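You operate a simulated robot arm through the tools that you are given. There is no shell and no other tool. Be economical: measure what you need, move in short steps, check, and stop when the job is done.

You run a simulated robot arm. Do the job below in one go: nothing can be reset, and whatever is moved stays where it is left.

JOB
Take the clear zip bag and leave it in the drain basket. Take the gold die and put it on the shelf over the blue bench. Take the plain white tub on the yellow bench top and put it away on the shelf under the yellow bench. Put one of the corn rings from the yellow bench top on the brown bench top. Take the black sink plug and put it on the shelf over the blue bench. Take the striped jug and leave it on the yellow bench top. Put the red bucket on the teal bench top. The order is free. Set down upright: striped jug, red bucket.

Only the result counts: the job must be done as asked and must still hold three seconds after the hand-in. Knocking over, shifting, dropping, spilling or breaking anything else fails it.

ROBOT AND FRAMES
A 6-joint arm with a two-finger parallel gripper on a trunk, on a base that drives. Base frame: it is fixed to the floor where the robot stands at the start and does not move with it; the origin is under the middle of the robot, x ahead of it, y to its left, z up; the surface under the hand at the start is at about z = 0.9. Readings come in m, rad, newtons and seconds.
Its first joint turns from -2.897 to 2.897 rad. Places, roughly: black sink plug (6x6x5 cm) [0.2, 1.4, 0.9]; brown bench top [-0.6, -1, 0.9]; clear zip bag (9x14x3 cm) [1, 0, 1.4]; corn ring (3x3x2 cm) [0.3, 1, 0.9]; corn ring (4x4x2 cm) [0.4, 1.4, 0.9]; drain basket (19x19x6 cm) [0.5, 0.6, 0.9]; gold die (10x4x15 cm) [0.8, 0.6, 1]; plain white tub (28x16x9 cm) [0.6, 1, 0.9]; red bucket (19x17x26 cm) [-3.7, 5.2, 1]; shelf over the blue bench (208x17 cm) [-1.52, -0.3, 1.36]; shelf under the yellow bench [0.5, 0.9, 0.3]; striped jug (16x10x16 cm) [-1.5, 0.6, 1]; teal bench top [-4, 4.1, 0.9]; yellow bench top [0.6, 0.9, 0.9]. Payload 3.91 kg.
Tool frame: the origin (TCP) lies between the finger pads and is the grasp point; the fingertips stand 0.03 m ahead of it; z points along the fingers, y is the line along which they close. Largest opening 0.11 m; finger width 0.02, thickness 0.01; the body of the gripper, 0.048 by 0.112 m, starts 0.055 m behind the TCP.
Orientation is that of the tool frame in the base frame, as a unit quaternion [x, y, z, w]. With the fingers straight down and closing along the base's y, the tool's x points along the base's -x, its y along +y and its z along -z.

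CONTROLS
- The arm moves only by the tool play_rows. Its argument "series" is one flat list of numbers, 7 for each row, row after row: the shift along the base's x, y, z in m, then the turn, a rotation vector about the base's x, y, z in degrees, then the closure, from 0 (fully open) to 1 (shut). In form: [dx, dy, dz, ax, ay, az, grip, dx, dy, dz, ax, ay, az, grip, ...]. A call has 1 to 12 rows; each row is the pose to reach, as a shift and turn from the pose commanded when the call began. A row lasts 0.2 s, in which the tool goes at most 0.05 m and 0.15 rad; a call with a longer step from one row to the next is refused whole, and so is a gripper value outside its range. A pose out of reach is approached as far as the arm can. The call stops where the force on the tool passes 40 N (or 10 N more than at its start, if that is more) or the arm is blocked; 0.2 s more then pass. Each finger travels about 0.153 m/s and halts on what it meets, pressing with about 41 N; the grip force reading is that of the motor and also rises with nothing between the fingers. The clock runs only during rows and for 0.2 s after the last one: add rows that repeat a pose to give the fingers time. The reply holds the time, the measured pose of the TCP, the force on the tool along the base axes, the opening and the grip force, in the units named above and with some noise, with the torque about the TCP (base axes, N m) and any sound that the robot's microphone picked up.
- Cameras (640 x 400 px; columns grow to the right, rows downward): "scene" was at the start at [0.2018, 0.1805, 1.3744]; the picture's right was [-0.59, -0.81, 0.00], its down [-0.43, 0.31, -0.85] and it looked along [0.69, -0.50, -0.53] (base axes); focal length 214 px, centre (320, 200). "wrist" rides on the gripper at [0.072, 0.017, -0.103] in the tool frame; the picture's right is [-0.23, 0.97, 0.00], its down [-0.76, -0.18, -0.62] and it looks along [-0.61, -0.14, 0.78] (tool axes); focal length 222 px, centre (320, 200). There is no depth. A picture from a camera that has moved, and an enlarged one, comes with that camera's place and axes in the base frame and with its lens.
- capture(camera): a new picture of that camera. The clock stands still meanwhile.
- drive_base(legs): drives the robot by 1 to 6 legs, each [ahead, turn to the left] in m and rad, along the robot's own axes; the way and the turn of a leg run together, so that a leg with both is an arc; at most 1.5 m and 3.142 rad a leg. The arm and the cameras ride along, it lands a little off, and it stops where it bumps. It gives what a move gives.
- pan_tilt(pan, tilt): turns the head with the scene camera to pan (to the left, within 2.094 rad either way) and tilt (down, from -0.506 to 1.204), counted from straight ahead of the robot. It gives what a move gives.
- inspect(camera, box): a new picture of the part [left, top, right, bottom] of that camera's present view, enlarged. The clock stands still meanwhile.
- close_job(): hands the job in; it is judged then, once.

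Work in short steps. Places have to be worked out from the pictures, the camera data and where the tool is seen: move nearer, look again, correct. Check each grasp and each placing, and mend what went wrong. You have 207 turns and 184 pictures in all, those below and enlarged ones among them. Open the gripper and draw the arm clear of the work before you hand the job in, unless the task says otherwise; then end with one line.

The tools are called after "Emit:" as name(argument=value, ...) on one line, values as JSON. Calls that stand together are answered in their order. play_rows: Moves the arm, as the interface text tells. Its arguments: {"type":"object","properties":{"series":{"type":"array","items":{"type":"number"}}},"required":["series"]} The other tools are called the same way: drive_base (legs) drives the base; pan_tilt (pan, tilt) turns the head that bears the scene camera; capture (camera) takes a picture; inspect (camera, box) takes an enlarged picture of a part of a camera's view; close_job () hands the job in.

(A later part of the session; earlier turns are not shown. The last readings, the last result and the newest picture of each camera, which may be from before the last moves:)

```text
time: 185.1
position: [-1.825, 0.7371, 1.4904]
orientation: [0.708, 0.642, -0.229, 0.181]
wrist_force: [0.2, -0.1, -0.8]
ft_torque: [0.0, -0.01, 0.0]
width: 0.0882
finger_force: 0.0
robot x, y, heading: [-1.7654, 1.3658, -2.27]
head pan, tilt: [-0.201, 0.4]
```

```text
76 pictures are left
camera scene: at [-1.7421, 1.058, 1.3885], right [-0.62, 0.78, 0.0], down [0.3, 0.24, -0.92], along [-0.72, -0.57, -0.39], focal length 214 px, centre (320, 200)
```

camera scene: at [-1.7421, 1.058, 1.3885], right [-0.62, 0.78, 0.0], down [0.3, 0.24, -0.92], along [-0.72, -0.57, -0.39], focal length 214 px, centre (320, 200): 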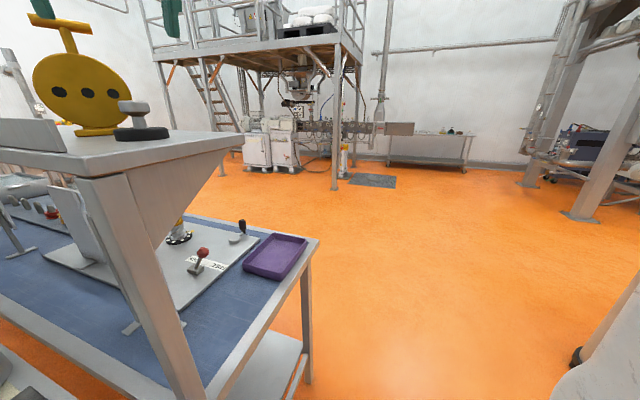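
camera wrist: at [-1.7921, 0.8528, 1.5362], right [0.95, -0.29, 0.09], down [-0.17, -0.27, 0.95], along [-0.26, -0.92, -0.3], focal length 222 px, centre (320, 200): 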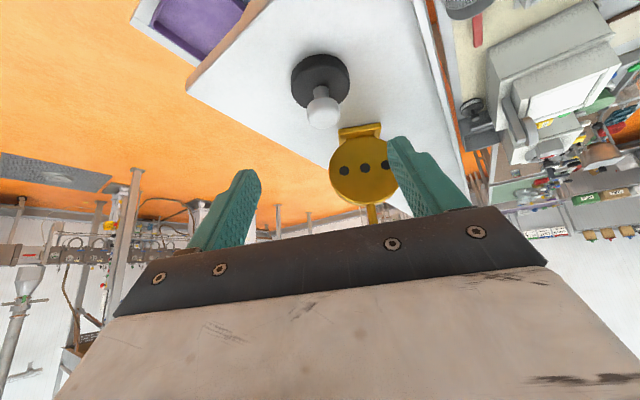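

Both items stand on the shelf. Next the red bucket; I look toward (−3.7, 5.2).

Emit:
pan_tilt(pan=-1.9, tilt=0.25)

Emit:
capture(camera="scene")

```text
time: 186.8
position: [-1.8249, 0.7369, 1.4907]
orientation: [0.709, 0.642, -0.231, 0.181]
wrist_force: [-0.4, 0.6, 0.0]
ft_torque: [0.0, 0.03, 0.02]
width: 0.088
finger_force: 0.0
robot x, y, heading: [-1.766, 1.3683, -2.269]
head pan, tilt: [-1.901, 0.25]
```

```text
75 pictures are left
camera scene: at [-1.718, 1.1959, 1.4026], right [0.86, 0.52, 0.0], down [0.13, -0.21, -0.97], along [-0.5, 0.83, -0.25], focal length 214 px, centre (320, 200)
```

scene: 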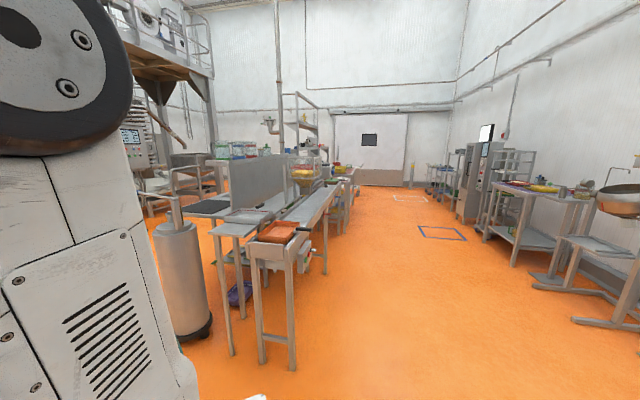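

I zoom in on the expected place around (320,165).

Emit:
inspect(camera="scene", box=[240, 90, 400, 210])

```text
3.33 times, centred on (320, 150) of scene
camera zoom: at [-1.718, 1.1959, 1.4026], right [0.86, 0.52, 0.0], down [0.13, -0.21, -0.97], along [-0.5, 0.83, -0.25], focal length 715 px, centre (320, 367)
```

zoom: 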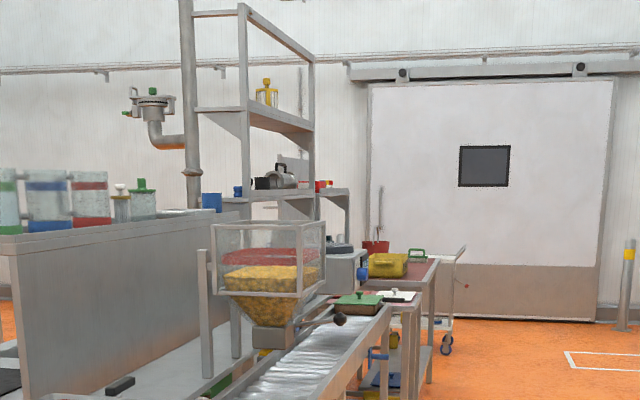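

The bucket is a dark red item at the far end. I turn right, drive out into the aisle and up along it.

Emit:
drive_base(legs=[[0, -2.7], [0.75, 0], [0, 0.6], [1.5, 0]])

Emit:
pan_tilt(pan=-0.2, tilt=0.25)

Emit:
capture(camera="scene")

```text
time: 205.9
position: [-2.4675, 3.9184, 1.4906]
orientation: [0.901, -0.321, -0.269, -0.117]
wrist_force: [-0.4, 0.1, 1.5]
ft_torque: [0.02, -0.02, -0.03]
width: 0.0881
finger_force: 0.0
robot x, y, heading: [-1.9781, 3.5247, 1.857]
head pan, tilt: [-1.901, 0.25]
```

```text
time: 207.6
position: [-2.4676, 3.9191, 1.4914]
orientation: [0.901, -0.321, -0.269, -0.117]
wrist_force: [1.2, -0.5, -0.1]
ft_torque: [0.02, -0.04, -0.02]
width: 0.088
finger_force: 0.1
robot x, y, heading: [-1.9729, 3.522, 1.857]
head pan, tilt: [-0.201, 0.25]
```

```text
73 pictures are left
camera scene: at [-2.2451, 3.6699, 1.4026], right [1.0, 0.08, 0.0], down [0.02, -0.25, -0.97], along [-0.08, 0.97, -0.25], focal length 214 px, centre (320, 200)
```

scene: 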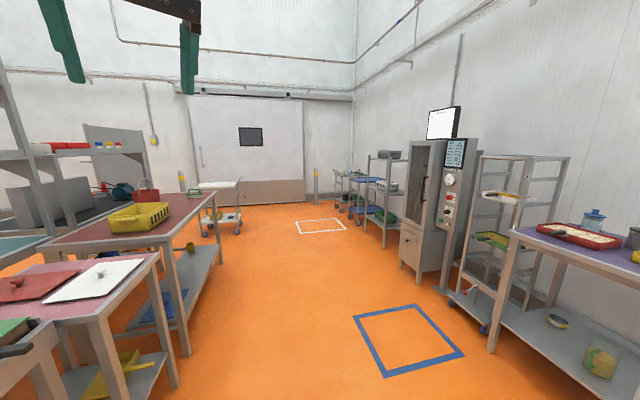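

The red bucket is at (147,193) on the reddish bench. I look left for the teal bench.

Emit:
pan_tilt(pan=0.6, tilt=0.35)

Emit:
capture(camera="scene")

```text
time: 208.8
position: [-2.4663, 3.9176, 1.4908]
orientation: [0.901, -0.321, -0.269, -0.117]
wrist_force: [-0.3, 0.1, 0.7]
ft_torque: [0.04, -0.01, 0.04]
width: 0.088
finger_force: 0.0
robot x, y, heading: [-1.975, 3.5192, 1.858]
head pan, tilt: [0.6, 0.351]
```

```text
72 pictures are left
camera scene: at [-2.3093, 3.6358, 1.3932], right [0.63, 0.77, 0.0], down [0.27, -0.22, -0.94], along [-0.73, 0.59, -0.34], focal length 214 px, centre (320, 200)
```

scene: 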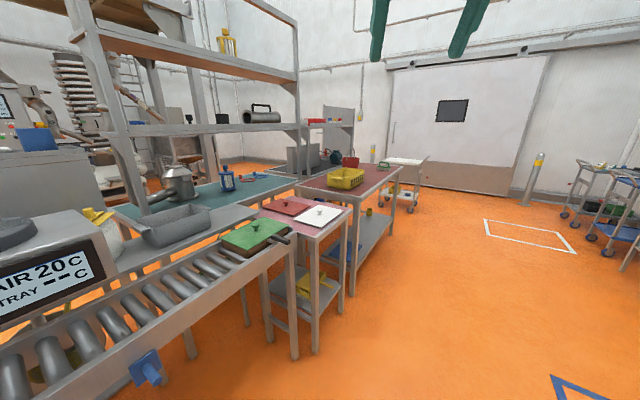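

I zoom in on the teal bench and bucket.

Emit:
inspect(camera="scene", box=[100, 130, 260, 230])

Emit:
inspect(camera="scene", box=[240, 130, 420, 230])

```text
4.00 times, centred on (180, 180) of scene
camera zoom: at [-2.3093, 3.6358, 1.3932], right [0.63, 0.77, 0.0], down [0.27, -0.22, -0.94], along [-0.73, 0.59, -0.34], focal length 858 px, centre (880, 280)
```

zoom: 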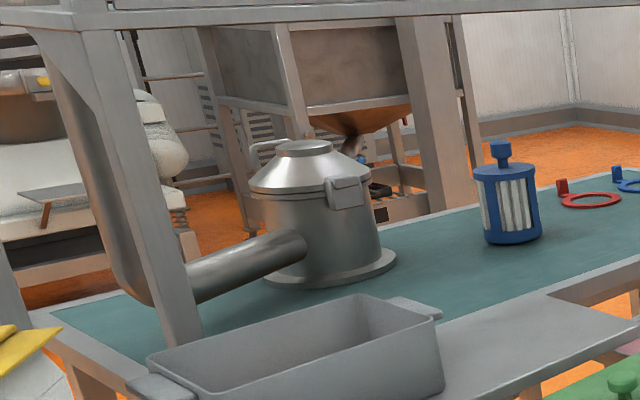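

```text
3.56 times, centred on (330, 180) of scene
camera zoom: at [-2.3093, 3.6358, 1.3932], right [0.63, 0.77, 0.0], down [0.27, -0.22, -0.94], along [-0.73, 0.59, -0.34], focal length 763 px, centre (284, 271)
```

zoom: 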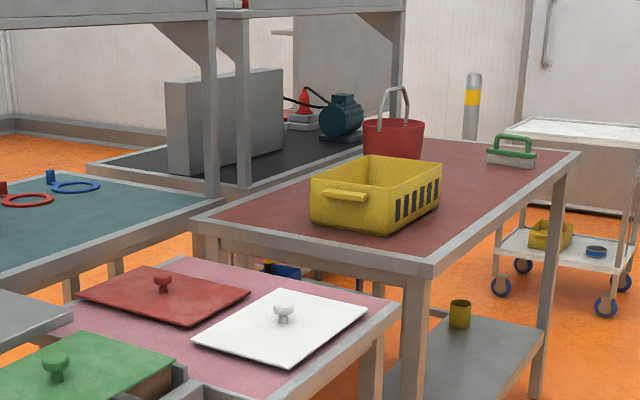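

The bucket stands on the reddish bench at about (−3.7, 5.2). I drive further up the aisle to stand beside it.

Emit:
drive_base(legs=[[0, 0.12], [1.1, 0], [1.05, 0]])

Emit:
pan_tilt(pan=1.2, tilt=0.4)

Emit:
capture(camera="scene")

```text
time: 220.1
position: [-3.3659, 5.8475, 1.4914]
orientation: [0.919, -0.263, -0.275, -0.1]
wrist_force: [-1.0, -0.2, 0.1]
ft_torque: [-0.02, 0.04, -0.02]
width: 0.088
finger_force: 0.0
robot x, y, heading: [-2.8274, 5.5186, 1.99]
head pan, tilt: [0.6, 0.351]
```

```text
time: 221.1
position: [-3.3654, 5.848, 1.4919]
orientation: [0.919, -0.262, -0.276, -0.099]
wrist_force: [-0.1, -0.8, 0.7]
ft_torque: [0.0, 0.01, -0.02]
width: 0.088
finger_force: 0.0
robot x, y, heading: [-2.825, 5.5155, 1.986]
head pan, tilt: [1.201, 0.4]
```

```text
69 pictures are left
camera scene: at [-3.1865, 5.5343, 1.3886], right [-0.04, 1.0, 0.0], down [0.39, 0.02, -0.92], along [-0.92, -0.04, -0.39], focal length 214 px, centre (320, 200)
```

scene: 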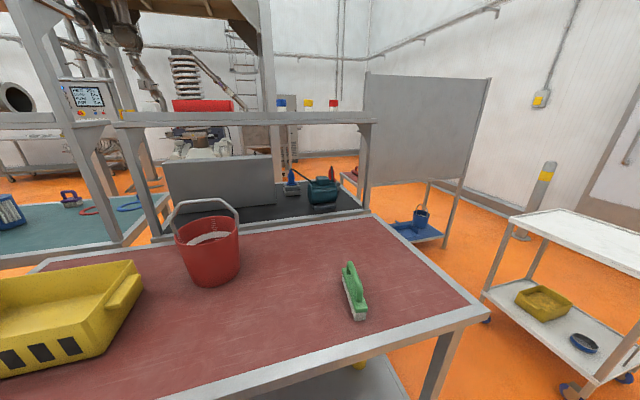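

Robot now stands beside the bucket, whose bail rod runs parallel to the bench. I'll grip the bail's top with the tool pitched and rolled 90°, so fingers sit above and below the rod. First I swing over and yaw toward it.

Emit:
play_rows(series=[-0.02, -0.045, 0, 0, 0, 8, 0.2, -0.04, -0.09, 0, 0, 0, 16, 0.2, -0.06, -0.135, 0, 0, 0, 24, 0.2, -0.08, -0.18, 0, 0, 0, 32, 0.2, -0.1, -0.225, 0, 0, 0, 40, 0.2, -0.12, -0.27, 0, 0, 0, 48, 0.2, -0.115, -0.315, 0, 0, 0, 55, 0.2, -0.11, -0.36, 0, 0, 0, 55, 0.2, -0.105, -0.405, 0, 0, 0, 55, 0.2, -0.1, -0.45, 0, 0, 0, 55, 0.2, -0.095, -0.495, 0, 0, 0, 55, 0.2, -0.09, -0.54, 0, 0, 0, 55, 0.2])

Emit:
capture(camera="scene")

```text
time: 223.6
position: [-3.3311, 5.4389, 1.6562]
orientation: [0.899, 0.147, -0.405, 0.073]
wrist_force: [-0.4, -0.7, -0.7]
ft_torque: [-0.01, 0.01, -0.03]
width: 0.0882
finger_force: 0.1
out of reach, approached as far as the arm can: row 1, 2, 3, 4, 5, 6, 7, 8, 9, 10, 11, 12
robot x, y, heading: [-2.8293, 5.5168, 1.979]
head pan, tilt: [1.201, 0.4]
stopped in row 12: the arm was blocked; the commanded pose is now the measured one
```

```text
68 pictures are left
camera scene: at [-3.1835, 5.5109, 1.3912], right [-0.29, 0.96, 0.0], down [0.35, 0.11, -0.93], along [-0.89, -0.27, -0.36], focal length 214 px, centre (320, 200)
```

scene: 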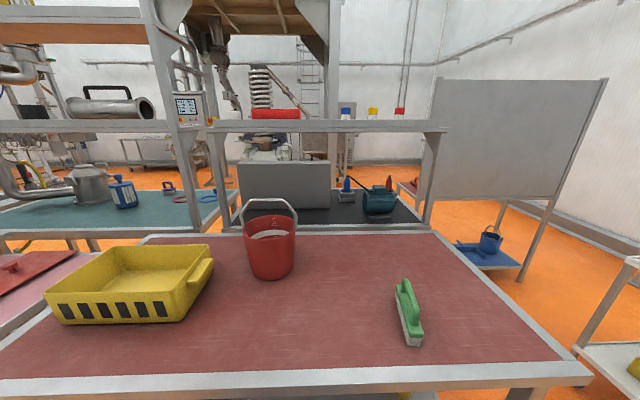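

The mast blocked the arm again (left side). I retrace to the front, then turn the base to face the bench so the bucket is straight ahead.

Emit:
play_rows(series=[0, 0.045, 0, 0, 0, -8, 0.2, 0, 0.09, 0, 0, 0, -16, 0.2, 0, 0.135, -0.01, 0, 0, -24, 0.2, 0, 0.18, -0.02, 0, 0, -32, 0.2, 0, 0.225, -0.03, 0, 0, -40, 0.2, 0, 0.27, -0.04, 0, 0, -48, 0.2, 0.01, 0.315, -0.05, 0, 0, -55, 0.2, 0.02, 0.36, -0.06, 0, 0, -55, 0.2, 0.03, 0.4, -0.07, 0, 0, -55, 0.2])

Emit:
capture(camera="scene")

```text
time: 225.6
position: [-3.3319, 5.8155, 1.6777]
orientation: [0.875, -0.288, -0.37, -0.123]
wrist_force: [-1.4, 0.1, 0.9]
ft_torque: [0.01, 0.01, -0.02]
width: 0.0881
finger_force: 0.1
out of reach, approached as far as the arm can: row 1, 2, 3, 4, 5, 6, 7, 8, 9
robot x, y, heading: [-2.8276, 5.5149, 1.985]
head pan, tilt: [1.201, 0.4]
```

```text
67 pictures are left
camera scene: at [-3.1867, 5.5332, 1.3885], right [-0.05, 1.0, 0.0], down [0.39, 0.02, -0.92], along [-0.92, -0.04, -0.39], focal length 214 px, centre (320, 200)
```

scene: 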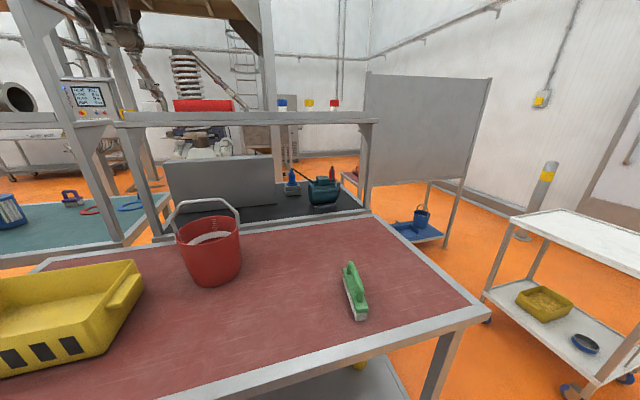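

Freed. Now turn the base left 1.5 rad to face the bench.

Emit:
drive_base(legs=[[0, 1.5]])

Emit:
pan_tilt(pan=0.0, tilt=0.5)

Emit:
capture(camera="scene")

```text
time: 229.7
position: [-3.1636, 5.035, 1.6764]
orientation: [0.838, 0.382, -0.355, 0.161]
wrist_force: [0.7, 0.4, 0.0]
ft_torque: [-0.01, -0.02, 0.0]
width: 0.0881
finger_force: 0.0
robot x, y, heading: [-2.8215, 5.5159, -2.803]
head pan, tilt: [1.201, 0.4]
```

```text
time: 231.1
position: [-3.164, 5.0341, 1.6771]
orientation: [0.837, 0.383, -0.355, 0.161]
wrist_force: [-0.4, -0.2, -0.2]
ft_torque: [0.0, 0.03, 0.0]
width: 0.0881
finger_force: 0.0
robot x, y, heading: [-2.827, 5.5143, -2.8]
head pan, tilt: [0.0, 0.499]
```

```text
66 pictures are left
camera scene: at [-2.9563, 5.2185, 1.3795], right [-0.33, 0.94, 0.0], down [0.45, 0.16, -0.88], along [-0.83, -0.29, -0.48], focal length 214 px, centre (320, 200)
```

scene: 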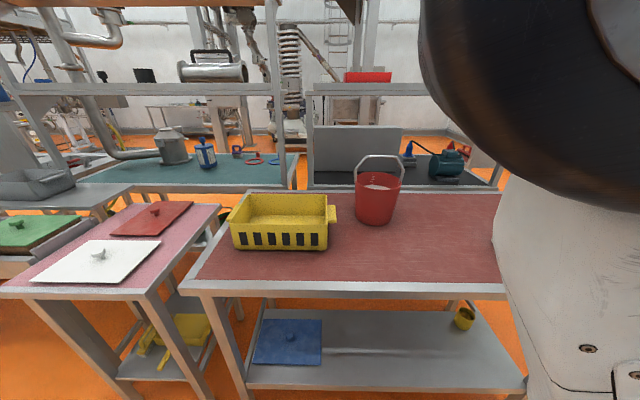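

I zoom in on the bucket for the bail geometry.

Emit:
inspect(camera="scene", box=[320, 130, 440, 240])

```text
3.64 times, centred on (380, 185) of scene
camera zoom: at [-2.9563, 5.2185, 1.3795], right [-0.33, 0.94, 0.0], down [0.45, 0.16, -0.88], along [-0.83, -0.29, -0.48], focal length 780 px, centre (102, 254)
```

zoom: 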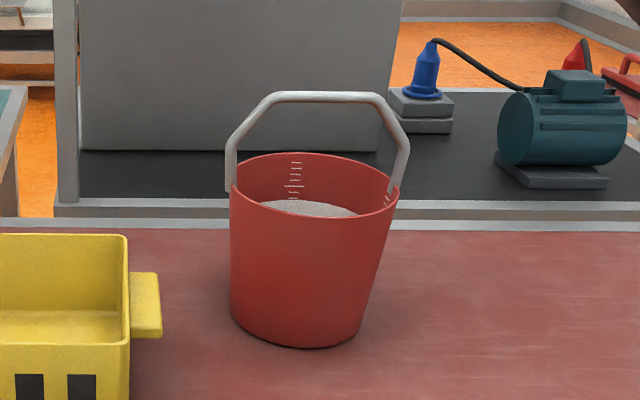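

The bucket holds some contents, so it must stay upright. The bail rod's top centre is about (−3.72, 5.18, 1.15), parallel to the bench. I move the tool to the approach side and yaw −29.5°.

Emit:
play_rows(series=[-0.035, 0.018, -0.028, 0, 0, -7.5, 0.2, -0.07, 0.036, -0.056, 0, 0, -15, 0.2, -0.105, 0.054, -0.084, 0, 0, -22.5, 0.2, -0.14, 0.072, -0.112, 0, 0, -29.5, 0.2, -0.175, 0.09, -0.14, 0, 0, -29.5, 0.2, -0.21, 0.108, -0.168, 0, 0, -29.5, 0.2, -0.245, 0.126, -0.196, 0, 0, -29.5, 0.2, -0.28, 0.144, -0.224, 0, 0, -29.5, 0.2, -0.315, 0.162, -0.252, 0, 0, -29.5, 0.2, -0.35, 0.18, -0.28, 0, 0, -29.5, 0.2])

Emit:
play_rows(series=[0, 0, 0, -5.4, -1.9, -5.8, 0.2, 0, 0, 0, -10.9, -3.8, -11.6, 0.2, 0, 0, 0, -16.3, -5.8, -17.4, 0.2, 0, 0, 0, -21.8, -7.7, -23.1, 0.2, 0, 0, 0, -27.3, -9.6, -28.9, 0.2, 0, 0, 0, -32.7, -11.6, -34.7, 0.2, 0, 0, 0, -38.2, -13.5, -40.5, 0.2, 0, 0, 0, -43.6, -15.4, -46.3, 0.2, 0, 0, 0, -49.1, -17.3, -52, 0.2, 0, 0, 0, -54.5, -19.3, -57.8, 0.2, 0, 0, 0, -60, -21.2, -63.6, 0.2])

Emit:
capture(camera="wrist")

Emit:
capture(camera="scene")

```text
time: 233.3
position: [-3.4909, 5.1885, 1.6229]
orientation: [0.932, 0.157, -0.324, 0.026]
wrist_force: [-2.0, 0.2, -0.7]
ft_torque: [0.0, -0.02, 0.02]
width: 0.0881
finger_force: 0.2
out of reach, approached as far as the arm can: row 1, 2, 3, 4, 5, 6, 7, 8, 9, 10
robot x, y, heading: [-2.8271, 5.5136, -2.803]
head pan, tilt: [0.0, 0.499]
```

```text
time: 235.7
position: [-3.4259, 5.1556, 1.6497]
orientation: [0.775, -0.527, -0.186, 0.295]
wrist_force: [0.0, -1.1, 0.3]
ft_torque: [-0.02, 0.0, -0.04]
width: 0.0881
finger_force: 0.0
out of reach, approached as far as the arm can: row 1, 2, 3, 4, 5, 6, 7, 8, 9, 10, 11
robot x, y, heading: [-2.8241, 5.5154, -2.801]
head pan, tilt: [0.0, 0.499]
```

```text
64 pictures are left
camera wrist: at [-3.3467, 5.1119, 1.7415], right [-0.77, -0.05, 0.63], down [0.21, 0.92, 0.34], along [-0.6, 0.4, -0.7], focal length 222 px, centre (320, 200)
```

wrist: 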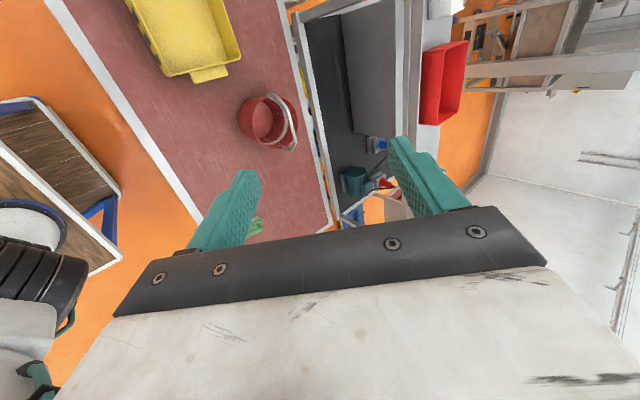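

```text
63 pictures are left
camera scene: at [-2.9565, 5.2186, 1.3794], right [-0.33, 0.94, 0.0], down [0.45, 0.16, -0.88], along [-0.83, -0.29, -0.48], focal length 214 px, centre (320, 200)
```

scene: 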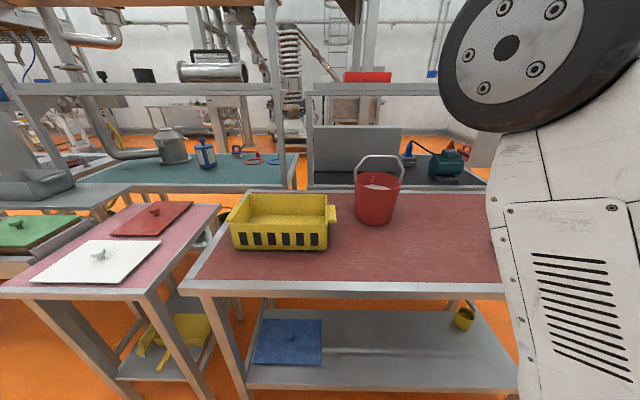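

The roll worked (closing axis now in the vertical plane) though the hand is still high. I lower it and move outward.

Emit:
play_rows(series=[-0.02, 0.005, -0.04, 0, 0, 0, 0.2, -0.04, 0.01, -0.08, 0, 0, 0, 0.2, -0.06, 0.015, -0.12, 0, 0, 0, 0.2, -0.08, 0.02, -0.16, 0, 0, 0, 0.2, -0.1, 0.03, -0.2, 0, 0, 0, 0.2, -0.12, 0.04, -0.24, 0, 0, 0, 0.2, -0.14, 0.05, -0.28, 0, 0, 0, 0.2])

Emit:
capture(camera="wrist")

```text
time: 237.3
position: [-3.6791, 5.0454, 1.4276]
orientation: [0.78, -0.557, -0.206, 0.198]
wrist_force: [-4.3, -5.2, -6.5]
ft_torque: [0.35, 0.08, -0.23]
width: 0.0881
finger_force: 0.1
out of reach, approached as far as the arm can: row 1, 2, 3, 4, 5, 6, 7
robot x, y, heading: [-2.8253, 5.515, -2.802]
head pan, tilt: [0.0, 0.499]
```

```text
62 pictures are left
camera wrist: at [-3.614, 4.9802, 1.5157], right [-0.83, -0.08, 0.55], down [0.25, 0.83, 0.5], along [-0.49, 0.56, -0.67], focal length 222 px, centre (320, 200)
```

wrist: 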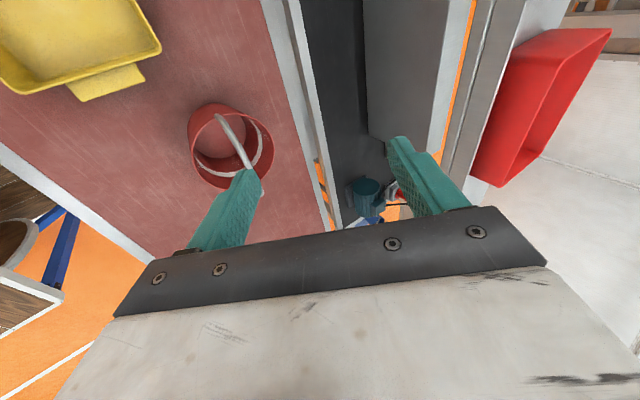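

Readings show some force; I hold still for a moment to see whether it is contact.

Emit:
play_rows(series=[0, 0, 0, 0, 0, 0, 0.2, 0, 0, 0, 0, 0, 0, 0.2])

Emit:
capture(camera="scene")

```text
time: 237.9
position: [-3.6625, 5.0566, 1.442]
orientation: [0.776, -0.556, -0.212, 0.209]
wrist_force: [-0.3, -1.1, -1.0]
ft_torque: [0.01, -0.03, 0.02]
width: 0.0882
finger_force: 0.1
robot x, y, heading: [-2.8259, 5.5157, -2.801]
head pan, tilt: [0.0, 0.499]
```

```text
61 pictures are left
camera scene: at [-2.9569, 5.2183, 1.3793], right [-0.33, 0.94, 0.0], down [0.45, 0.16, -0.88], along [-0.83, -0.29, -0.48], focal length 214 px, centre (320, 200)
```

scene: 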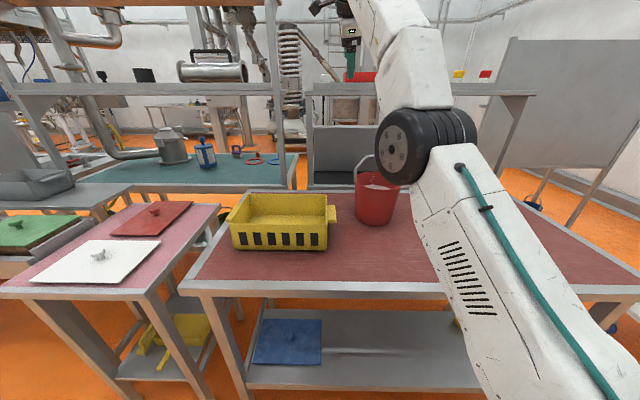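

The arm has flipped into an elbow-down posture with the elbow near the bucket. I first lift and pull back upward, away from the bucket.

Emit:
play_rows(series=[0, 0, 0.05, 0, 0, 0, 0.2, 0, 0, 0.1, 0, 0, 0, 0.2, 0, 0, 0.15, 0, 0, 0, 0.2, 0.02, 0.01, 0.19, 0, 0, 0, 0.2, 0.04, 0.02, 0.23, 0, 0, 0, 0.2, 0.06, 0.03, 0.27, 0, 0, 0, 0.2, 0.1, 0.05, 0.29, 0, 0, 0, 0.2])

Emit:
capture(camera="scene")

```text
time: 239.5
position: [-3.5275, 5.133, 1.5717]
orientation: [0.777, -0.555, -0.212, 0.207]
wrist_force: [-0.9, -0.1, -0.5]
ft_torque: [0.06, -0.01, -0.06]
width: 0.088
finger_force: 0.0
out of reach, approached as far as the arm can: row 1, 2, 3, 4, 5, 6, 7
robot x, y, heading: [-2.826, 5.5152, -2.803]
head pan, tilt: [0.0, 0.499]
```

```text
60 pictures are left
camera scene: at [-2.9572, 5.2179, 1.3792], right [-0.33, 0.94, 0.0], down [0.45, 0.16, -0.88], along [-0.83, -0.29, -0.48], focal length 214 px, centre (320, 200)
```

scene: 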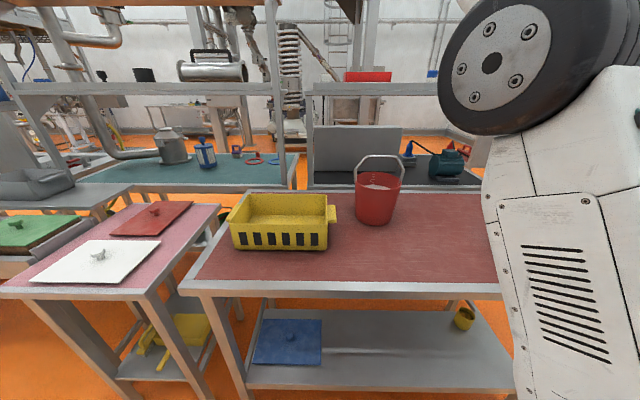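

The arm is up again. I undo the 90° roll and tuck in to a pose used before (r≈0.65, z≈1.5), to recover the normal elbow-up posture.

Emit:
play_rows(series=[0.01, 0.01, 0, 4.6, 0.7, 6.7, 0.2, 0.02, 0.02, 0, 9.1, 1.4, 13.5, 0.2, 0.03, 0.03, 0, 13.7, 2.1, 20.2, 0.2, 0.04, 0.04, 0, 18.3, 2.8, 26.9, 0.2, 0.05, 0.05, -0.01, 22.9, 3.5, 33.7, 0.2, 0.06, 0.06, -0.02, 27.4, 4.2, 40.4, 0.2, 0.07, 0.07, -0.03, 32, 4.9, 47.2, 0.2, 0.08, 0.08, -0.04, 36.6, 5.6, 53.9, 0.2, 0.09, 0.09, -0.05, 41.2, 6.3, 60.6, 0.2, 0.1, 0.1, -0.06, 45.7, 7, 67.4, 0.2, 0.11, 0.11, -0.07, 50.3, 7.7, 74.1, 0.2])

Emit:
capture(camera="scene")

Emit:
capture(camera="wrist")

```text
time: 241.9
position: [-3.4212, 5.2437, 1.5076]
orientation: [0.942, 0.156, -0.296, -0.002]
wrist_force: [-1.2, 0.0, -0.3]
ft_torque: [0.06, -0.03, -0.01]
width: 0.088
finger_force: 0.0
robot x, y, heading: [-2.8238, 5.5144, -2.8]
head pan, tilt: [0.0, 0.499]
```

```text
59 pictures are left
camera scene: at [-2.9565, 5.2185, 1.3794], right [-0.33, 0.94, 0.0], down [0.45, 0.16, -0.88], along [-0.83, -0.29, -0.48], focal length 214 px, centre (320, 200)
```

scene: 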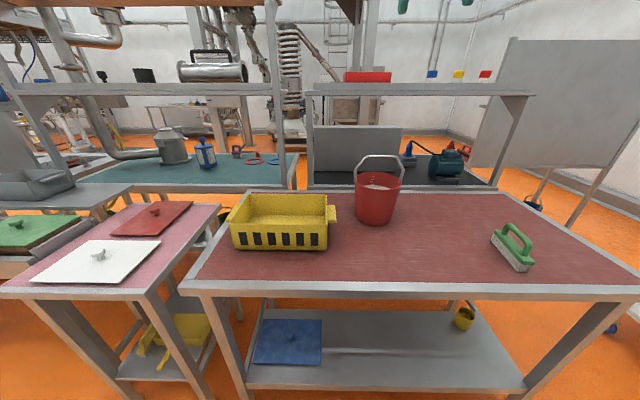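

```text
58 pictures are left
camera wrist: at [-3.3022, 5.2593, 1.5512], right [0.11, -0.99, 0.03], down [-0.3, 0.0, 0.95], along [-0.95, -0.11, -0.29], focal length 222 px, centre (320, 200)
```

wrist: 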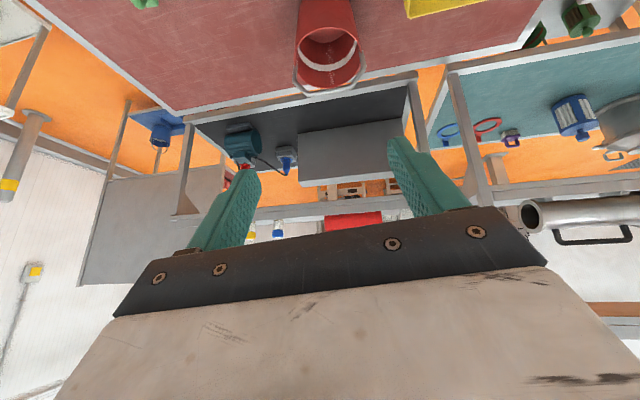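

Normal posture recovered. I go lower and outward first (toward the approach point at z≈1.3), then I'll roll there.

Emit:
play_rows(series=[-0.02, 0, -0.035, -1.1, 3, 3.3, 0.2, -0.04, 0, -0.07, -2.2, 6.2, 6.6, 0.2, -0.06, 0, -0.105, -3.3, 9.4, 10, 0.2, -0.09, 0, -0.14, -3.3, 9.4, 10, 0.2, -0.12, 0, -0.175, -3.3, 9.4, 10, 0.2, -0.15, 0, -0.21, -3.3, 9.4, 10, 0.2])

Emit:
capture(camera="scene")

```text
time: 243.3
position: [-3.5613, 5.23, 1.2908]
orientation: [0.891, 0.236, -0.388, -0.002]
wrist_force: [0.3, -0.3, 0.7]
ft_torque: [0.0, -0.02, 0.01]
width: 0.0879
finger_force: 0.1
out of reach, approached as far as the arm can: row 1, 2, 3, 4, 5, 6
robot x, y, heading: [-2.8261, 5.515, -2.801]
head pan, tilt: [0.0, 0.499]
```

```text
57 pictures are left
camera scene: at [-2.9558, 5.2189, 1.3796], right [-0.33, 0.94, 0.0], down [0.45, 0.16, -0.88], along [-0.83, -0.29, -0.48], focal length 214 px, centre (320, 200)
```

scene: 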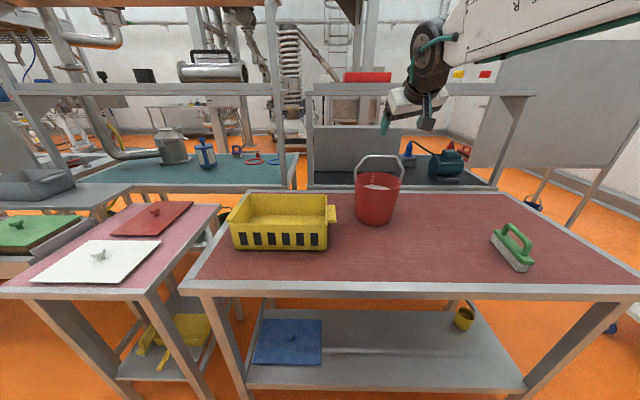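

Normal posture here. I now roll about the tool axis the other way (−79°), the side it already leans to.

Emit:
play_rows(series=[0, 0, 0, 5.5, 1.4, 5.5, 0.2, 0, 0, 0, 10.9, 2.8, 11, 0.2, 0, 0, 0, 16.4, 4.3, 16.6, 0.2, 0, 0, 0, 21.9, 5.7, 22.1, 0.2, 0, 0, 0, 27.3, 7.1, 27.6, 0.2, 0, 0, 0, 32.8, 8.5, 33.1, 0.2, 0, 0, 0, 38.3, 9.9, 38.6, 0.2, 0, 0, 0, 43.8, 11.4, 44.2, 0.2, 0, 0, 0, 49.2, 12.8, 49.7, 0.2, 0, 0, 0, 54.7, 14.2, 55.2, 0.2])

Emit:
capture(camera="scene")

Emit:
capture(camera="wrist")

```text
time: 245.5
position: [-3.5407, 5.2042, 1.1052]
orientation: [0.565, 0.695, -0.359, -0.264]
wrist_force: [0.0, -0.3, -0.4]
ft_torque: [-0.04, 0.04, 0.03]
width: 0.088
finger_force: 0.0
out of reach, approached as far as the arm can: row 1, 2, 3, 4, 5, 6, 7, 8, 9, 10
robot x, y, heading: [-2.8277, 5.5148, -2.805]
head pan, tilt: [0.0, 0.499]
```

```text
56 pictures are left
camera scene: at [-2.9565, 5.2187, 1.3794], right [-0.33, 0.94, 0.0], down [0.45, 0.16, -0.88], along [-0.83, -0.29, -0.48], focal length 214 px, centre (320, 200)
```

scene: 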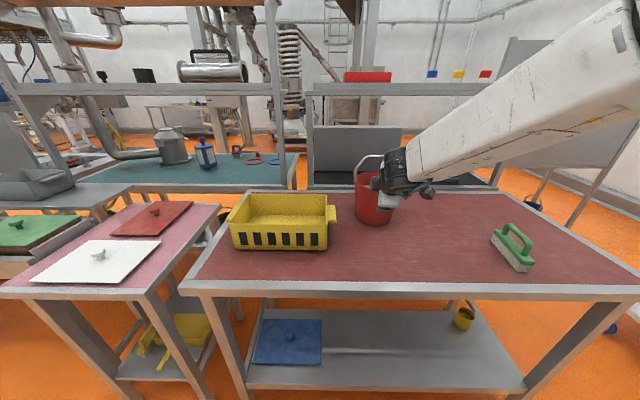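

```text
55 pictures are left
camera wrist: at [-3.4655, 5.2978, 1.1506], right [0.63, -0.12, -0.77], down [0.55, -0.63, 0.55], along [-0.55, -0.76, -0.33], focal length 222 px, centre (320, 200)
```

wrist: 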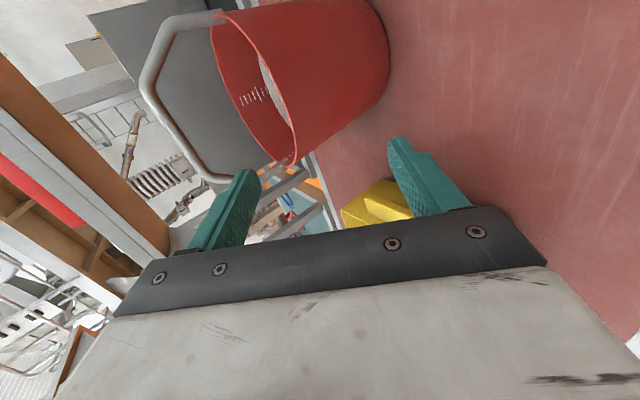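

Orientation is now right (closing axis in the vertical plane, pitch 37°), but the hand sank to z 1.105. I go straight up gently to see what height this orientation allows.

Emit:
play_rows(series=[0, 0, 0.03, 0, 0, 0, 0.2, 0, 0, 0.06, 0, 0, 0, 0.2, 0, 0, 0.09, 0, 0, 0, 0.2, 0, 0, 0.12, 0, 0, 0, 0.2])

Emit:
capture(camera="wrist")

Emit:
inspect(camera="scene", box=[320, 100, 480, 240])

```text
time: 246.5
position: [-3.5369, 5.1912, 1.139]
orientation: [0.562, 0.679, -0.383, -0.276]
wrist_force: [-1.0, -0.3, -0.3]
ft_torque: [-0.01, 0.01, -0.02]
width: 0.0881
finger_force: 0.1
out of reach, approached as far as the arm can: row 1, 2, 3, 4
robot x, y, heading: [-2.8259, 5.5134, -2.802]
head pan, tilt: [0.0, 0.499]
```

```text
54 pictures are left
camera wrist: at [-3.4581, 5.2854, 1.1791], right [0.59, -0.15, -0.8], down [0.57, -0.63, 0.53], along [-0.58, -0.77, -0.28], focal length 222 px, centre (320, 200)
```

wrist: 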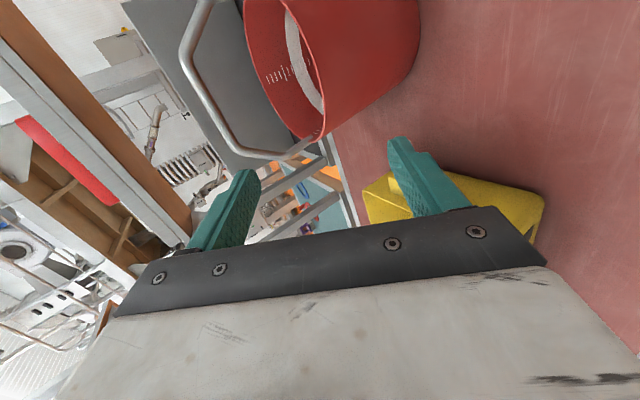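

```text
2.86 times, centred on (400, 170) of scene
camera zoom: at [-2.9567, 5.2186, 1.3794], right [-0.33, 0.94, 0.0], down [0.45, 0.16, -0.88], along [-0.83, -0.29, -0.48], focal length 613 px, centre (91, 286)
```

zoom: 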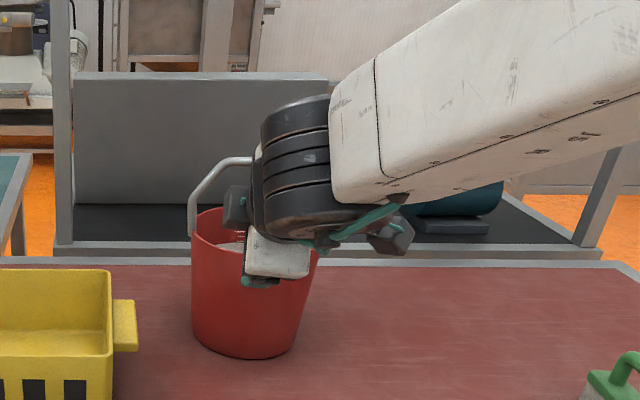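

Height is capped in this roll direction (likely a wrist-roll limit). I unroll back while rising, then will try the other roll side from the normal posture.

Emit:
play_rows(series=[0, 0, 0.01, -6.4, -1.7, -4.4, 0.2, 0, 0, 0.02, -12.9, -3.4, -8.9, 0.2, 0, 0, 0.035, -19.3, -5, -13.3, 0.2, 0, 0, 0.05, -25.8, -6.7, -17.7, 0.2, 0, 0, 0.065, -32.2, -8.4, -22.1, 0.2, 0, 0, 0.08, -38.6, -10.1, -26.6, 0.2, 0, 0, 0.095, -45.1, -11.8, -31, 0.2, 0, 0, 0.11, -51.5, -13.4, -35.4, 0.2, 0, 0, 0.13, -58, -15.1, -39.9, 0.2, 0, 0, 0.15, -64.4, -16.8, -44.3, 0.2])

Emit:
capture(camera="scene")

```text
time: 248.7
position: [-3.5357, 5.1903, 1.289]
orientation: [0.867, 0.159, -0.471, 0.034]
wrist_force: [-0.1, 0.0, -0.4]
ft_torque: [0.0, 0.01, 0.0]
width: 0.088
finger_force: 0.2
robot x, y, heading: [-2.827, 5.5165, -2.799]
head pan, tilt: [0.0, 0.499]
```

```text
52 pictures are left
camera scene: at [-2.9564, 5.2186, 1.3795], right [-0.33, 0.94, 0.0], down [0.45, 0.16, -0.88], along [-0.83, -0.29, -0.48], focal length 214 px, centre (320, 200)
```

scene: 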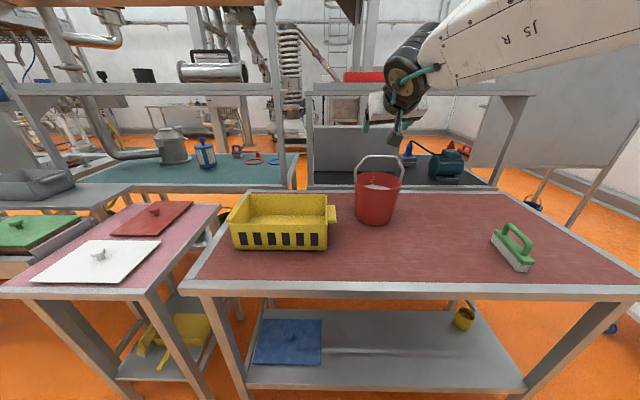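

Clean pose, no limit. I roll +48° the other way and check the height stays.

Emit:
play_rows(series=[0, 0, 0, -6.4, -1.7, -4.4, 0.2, 0, 0, 0, -12.9, -3.3, -8.9, 0.2, 0, 0, 0, -19.3, -5, -13.3, 0.2, 0, 0, 0, -25.8, -6.7, -17.7, 0.2, 0, 0, 0, -32.2, -8.3, -22.2, 0.2, 0, 0, 0, -38.7, -10, -26.6, 0.2])

Emit:
play_rows(series=[0, 0, 0, -6.4, -1.7, -4.4, 0.2, 0, 0, 0, -12.9, -3.3, -8.9, 0.2, 0, 0, 0, -19.3, -5, -13.3, 0.2, 0, 0, 0, -25.8, -6.7, -17.7, 0.2])

```text
time: 250.1
position: [-3.5372, 5.1892, 1.2889]
orientation: [0.857, -0.207, -0.416, 0.223]
wrist_force: [0.4, 0.1, 0.3]
ft_torque: [0.0, -0.02, 0.0]
width: 0.088
finger_force: 0.1
robot x, y, heading: [-2.8248, 5.5171, -2.8]
head pan, tilt: [0.0, 0.499]
```

```text
time: 251.1
position: [-3.5368, 5.1903, 1.2902]
orientation: [0.767, -0.435, -0.339, 0.329]
wrist_force: [0.4, -0.2, 0.1]
ft_torque: [0.03, 0.01, 0.01]
width: 0.0882
finger_force: 0.0
robot x, y, heading: [-2.8261, 5.5152, -2.806]
head pan, tilt: [0.0, 0.499]
```

No limit on this side. I finish the roll (+15°) and move to 12 cm from the bail.

Emit:
play_rows(series=[0, 0, 0, -6, -1.5, -4.1, 0.2, -0.02, 0.004, -0.02, -12.1, -3.1, -8.3, 0.2, -0.05, 0.008, -0.045, -12.1, -3.1, -8.3, 0.2, -0.086, 0.015, -0.074, -12.1, -3.1, -8.3, 0.2])

Emit:
capture(camera="wrist")

Emit:
inspect(camera="scene", box=[320, 80, 480, 240])

```text
time: 252.1
position: [-3.622, 5.2043, 1.2203]
orientation: [0.703, -0.53, -0.293, 0.372]
wrist_force: [0.2, -0.1, 0.1]
ft_torque: [-0.03, 0.0, -0.02]
width: 0.0882
finger_force: 0.1
robot x, y, heading: [-2.8261, 5.5181, -2.8]
head pan, tilt: [0.0, 0.499]
```

```text
51 pictures are left
camera wrist: at [-3.5267, 5.1542, 1.2896], right [-0.57, 0.06, 0.82], down [0.4, 0.89, 0.21], along [-0.72, 0.44, -0.54], focal length 222 px, centre (320, 200)
```

wrist: 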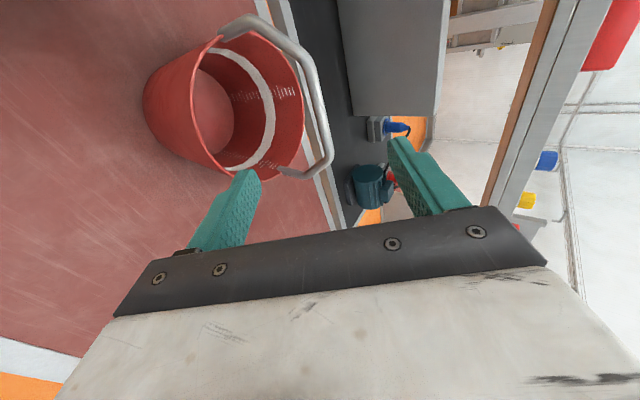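

```text
2.50 times, centred on (400, 160) of scene
camera zoom: at [-2.9558, 5.2188, 1.3795], right [-0.33, 0.94, 0.0], down [0.45, 0.16, -0.88], along [-0.83, -0.29, -0.48], focal length 536 px, centre (120, 300)
```

zoom: 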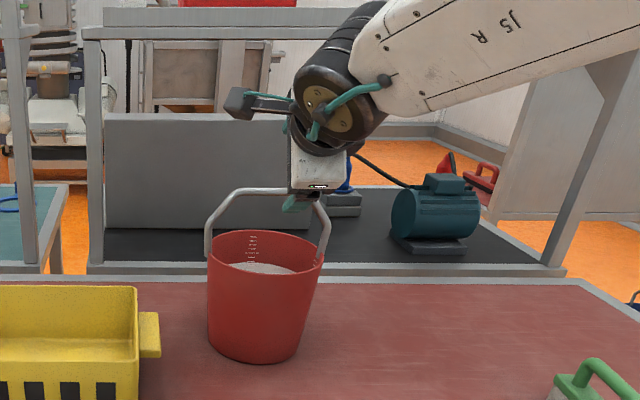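

Triangulation puts the rod centre at (−3.706, 5.172, 1.156), squarely between the fingers. I advance so the rod lies at the TCP.

Emit:
play_rows(series=[-0.03, -0.011, -0.023, 0, 0, 0, 0.2, -0.06, -0.023, -0.046, 0, 0, 0, 0.2, -0.084, -0.032, -0.065, 0, 0, 0, 0.2])

Emit:
capture(camera="wrist")

Emit:
inspect(camera="scene", box=[320, 80, 480, 240])

```text
time: 252.9
position: [-3.7064, 5.1721, 1.1545]
orientation: [0.703, -0.53, -0.294, 0.371]
wrist_force: [1.3, 0.3, 0.2]
ft_torque: [0.01, -0.06, -0.01]
width: 0.088
finger_force: 0.0
robot x, y, heading: [-2.8281, 5.5161, -2.803]
head pan, tilt: [0.0, 0.499]
```

```text
49 pictures are left
camera wrist: at [-3.6132, 5.122, 1.2256], right [-0.57, 0.06, 0.82], down [0.4, 0.89, 0.21], along [-0.72, 0.44, -0.54], focal length 222 px, centre (320, 200)
```

wrist: 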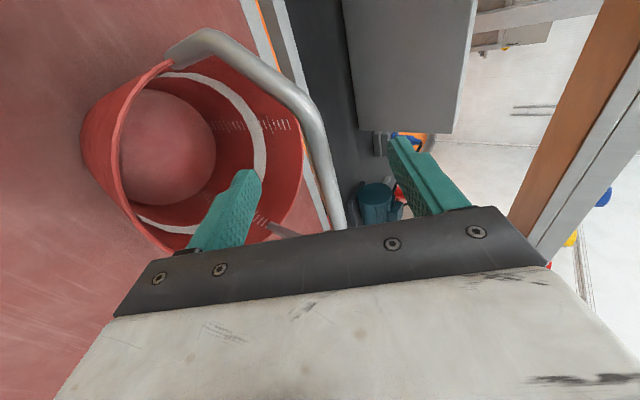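

```text
2.50 times, centred on (400, 160) of scene
camera zoom: at [-2.9559, 5.2189, 1.3795], right [-0.33, 0.94, 0.0], down [0.45, 0.16, -0.88], along [-0.83, -0.29, -0.48], focal length 536 px, centre (120, 300)
```

zoom: 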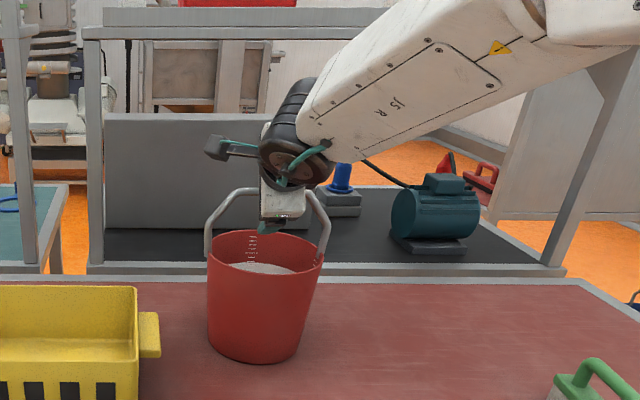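

The rod passes between the fingers. I close.

Emit:
play_rows(series=[0, 0, 0, 0, 0, 0, 0.6, 0, 0, 0, 0, 0, 0, 1, 0, 0, 0, 0, 0, 0, 1, 0, 0, 0, 0, 0, 0, 1])

Emit:
capture(camera="wrist")

```text
time: 253.9
position: [-3.7077, 5.1716, 1.1582]
orientation: [0.703, -0.529, -0.295, 0.373]
wrist_force: [-7.6, -3.5, 27.6]
ft_torque: [-0.16, 0.4, 0.01]
width: 0.0111
finger_force: 41.0
robot x, y, heading: [-2.8256, 5.5173, -2.8]
head pan, tilt: [0.0, 0.499]
```

```text
47 pictures are left
camera wrist: at [-3.6128, 5.1221, 1.228], right [-0.57, 0.06, 0.82], down [0.4, 0.89, 0.21], along [-0.72, 0.44, -0.54], focal length 222 px, centre (320, 200)
```

wrist: 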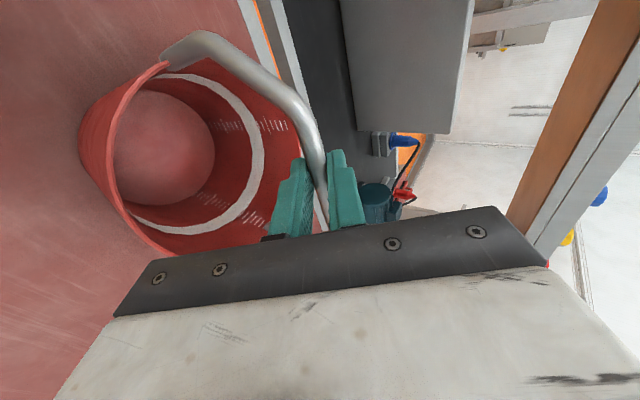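

The rod (11 mm) is gripped. I lift 4 cm and check.

Emit:
play_rows(series=[0, 0, 0.01, 0, 0, 0, 1, 0, 0, 0.02, 0, 0, 0, 1, 0, 0, 0.04, 0, 0, 0, 1])

Emit:
inspect(camera="scene", box=[320, 80, 480, 240])

```text
time: 254.7
position: [-3.7079, 5.1715, 1.1914]
orientation: [0.703, -0.532, -0.293, 0.37]
wrist_force: [-1.1, -0.8, -2.8]
ft_torque: [0.0, -0.05, 0.0]
width: 0.0113
finger_force: 40.9
robot x, y, heading: [-2.8253, 5.5123, -2.805]
head pan, tilt: [0.0, 0.499]
```

```text
2.50 times, centred on (400, 160) of scene
camera zoom: at [-2.9566, 5.2186, 1.3794], right [-0.33, 0.94, 0.0], down [0.45, 0.16, -0.88], along [-0.83, -0.29, -0.48], focal length 536 px, centre (120, 300)
```

zoom: 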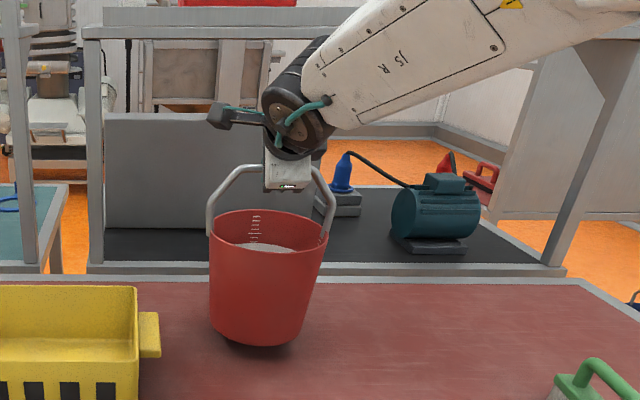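

Bucket lifted, light and upright. The teal bench can't be reached from this aisle, so I look for a way around the far end.

Emit:
play_rows(series=[0.01, 0.003, 0.03, 0, 0, 0, 1, 0.03, 0.01, 0.06, 0, 0, 0, 1, 0.07, 0.025, 0.08, 0, 0, 0, 1, 0.11, 0.04, 0.1, 0, 0, 0, 1, 0.15, 0.055, 0.12, 0, 0, 0, 1, 0.18, 0.07, 0.14, 0, 0, 0, 1])

Emit:
pan_tilt(pan=-0.7, tilt=0.3)

Emit:
capture(camera="scene")

```text
time: 256.1
position: [-3.5287, 5.2402, 1.3327]
orientation: [0.704, -0.53, -0.294, 0.37]
wrist_force: [-0.5, -0.6, -3.0]
ft_torque: [-0.02, -0.05, -0.01]
width: 0.0108
finger_force: 41.4
robot x, y, heading: [-2.8223, 5.5145, -2.799]
head pan, tilt: [0.0, 0.499]
```

```text
time: 257.2
position: [-3.5285, 5.2409, 1.3333]
orientation: [0.704, -0.531, -0.293, 0.37]
wrist_force: [-0.8, -0.2, -2.7]
ft_torque: [-0.05, -0.03, -0.01]
width: 0.0112
finger_force: 40.7
robot x, y, heading: [-2.8256, 5.5146, -2.799]
head pan, tilt: [-0.7, 0.3]
```

```text
45 pictures are left
camera scene: at [-2.9581, 5.2818, 1.3978], right [0.35, 0.94, 0.0], down [0.28, -0.1, -0.96], along [-0.89, 0.34, -0.3], focal length 214 px, centre (320, 200)
```

scene: 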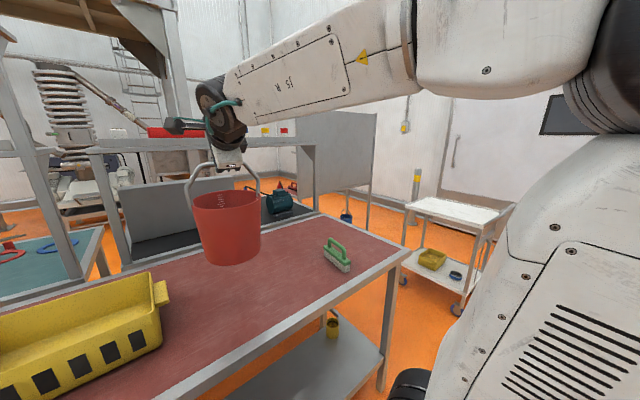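

The only roomy way to the teal bench's far side is around the south end. I tuck the bucket closer and higher, face south and drive back down the aisle.

Emit:
play_rows(series=[0.03, 0.01, 0.03, 0, 0, 0, 1, 0.06, 0.02, 0.06, 0, 0, 0, 1, 0.08, 0.03, 0.08, 0, 0, 0, 1])

Emit:
drive_base(legs=[[0, 1.57], [1.5, 0], [1.3, 0]])

```text
time: 258.0
position: [-3.4502, 5.2677, 1.4123]
orientation: [0.704, -0.53, -0.293, 0.37]
wrist_force: [-0.4, -0.7, -2.4]
ft_torque: [-0.03, -0.05, -0.01]
width: 0.0114
finger_force: 41.6
robot x, y, heading: [-2.8261, 5.5158, -2.802]
head pan, tilt: [-0.7, 0.3]
```

```text
time: 275.0
position: [-1.6616, 2.3446, 1.4136]
orientation: [0.872, 0.126, 0.058, 0.469]
wrist_force: [0.3, 0.3, -3.2]
ft_torque: [0.02, -0.01, -0.02]
width: 0.0113
finger_force: 41.5
robot x, y, heading: [-1.9156, 2.9683, -1.222]
head pan, tilt: [-0.7, 0.3]
```

On track. I continue to L'≈1.88, turn right to face west, and look ahead.

Emit:
drive_base(legs=[[1.5, 0], [0.06, 0], [0, -1.575]])

Emit:
pan_tilt(pan=-0.2, tilt=0.3)

Emit:
capture(camera="scene")

```text
time: 286.8
position: [-2.0026, 1.2229, 1.4124]
orientation: [0.711, -0.521, -0.288, 0.374]
wrist_force: [-0.2, 0.2, -3.1]
ft_torque: [-0.03, 0.07, -0.03]
width: 0.0112
finger_force: 41.3
robot x, y, heading: [-1.3851, 1.4871, -2.775]
head pan, tilt: [-0.7, 0.3]
```

```text
time: 287.7
position: [-2.0024, 1.2249, 1.412]
orientation: [0.71, -0.522, -0.288, 0.374]
wrist_force: [-0.5, -0.6, -2.8]
ft_torque: [-0.02, 0.09, 0.07]
width: 0.0113
finger_force: 41.0
robot x, y, heading: [-1.3796, 1.4861, -2.777]
head pan, tilt: [-0.201, 0.3]
```

```text
44 pictures are left
camera scene: at [-1.5145, 1.2036, 1.3979], right [-0.16, 0.99, 0.0], down [0.29, 0.05, -0.96], along [-0.94, -0.16, -0.3], focal length 214 px, centre (320, 200)
```

scene: 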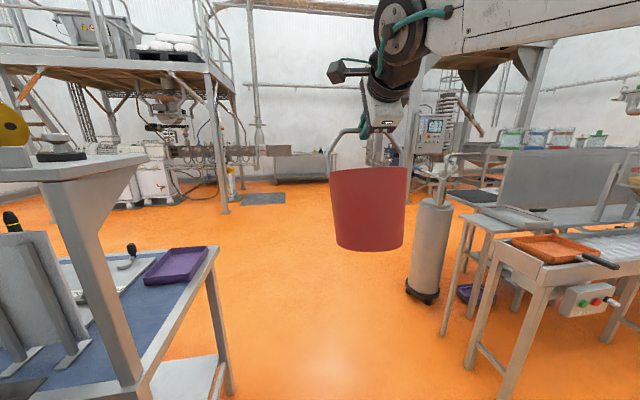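

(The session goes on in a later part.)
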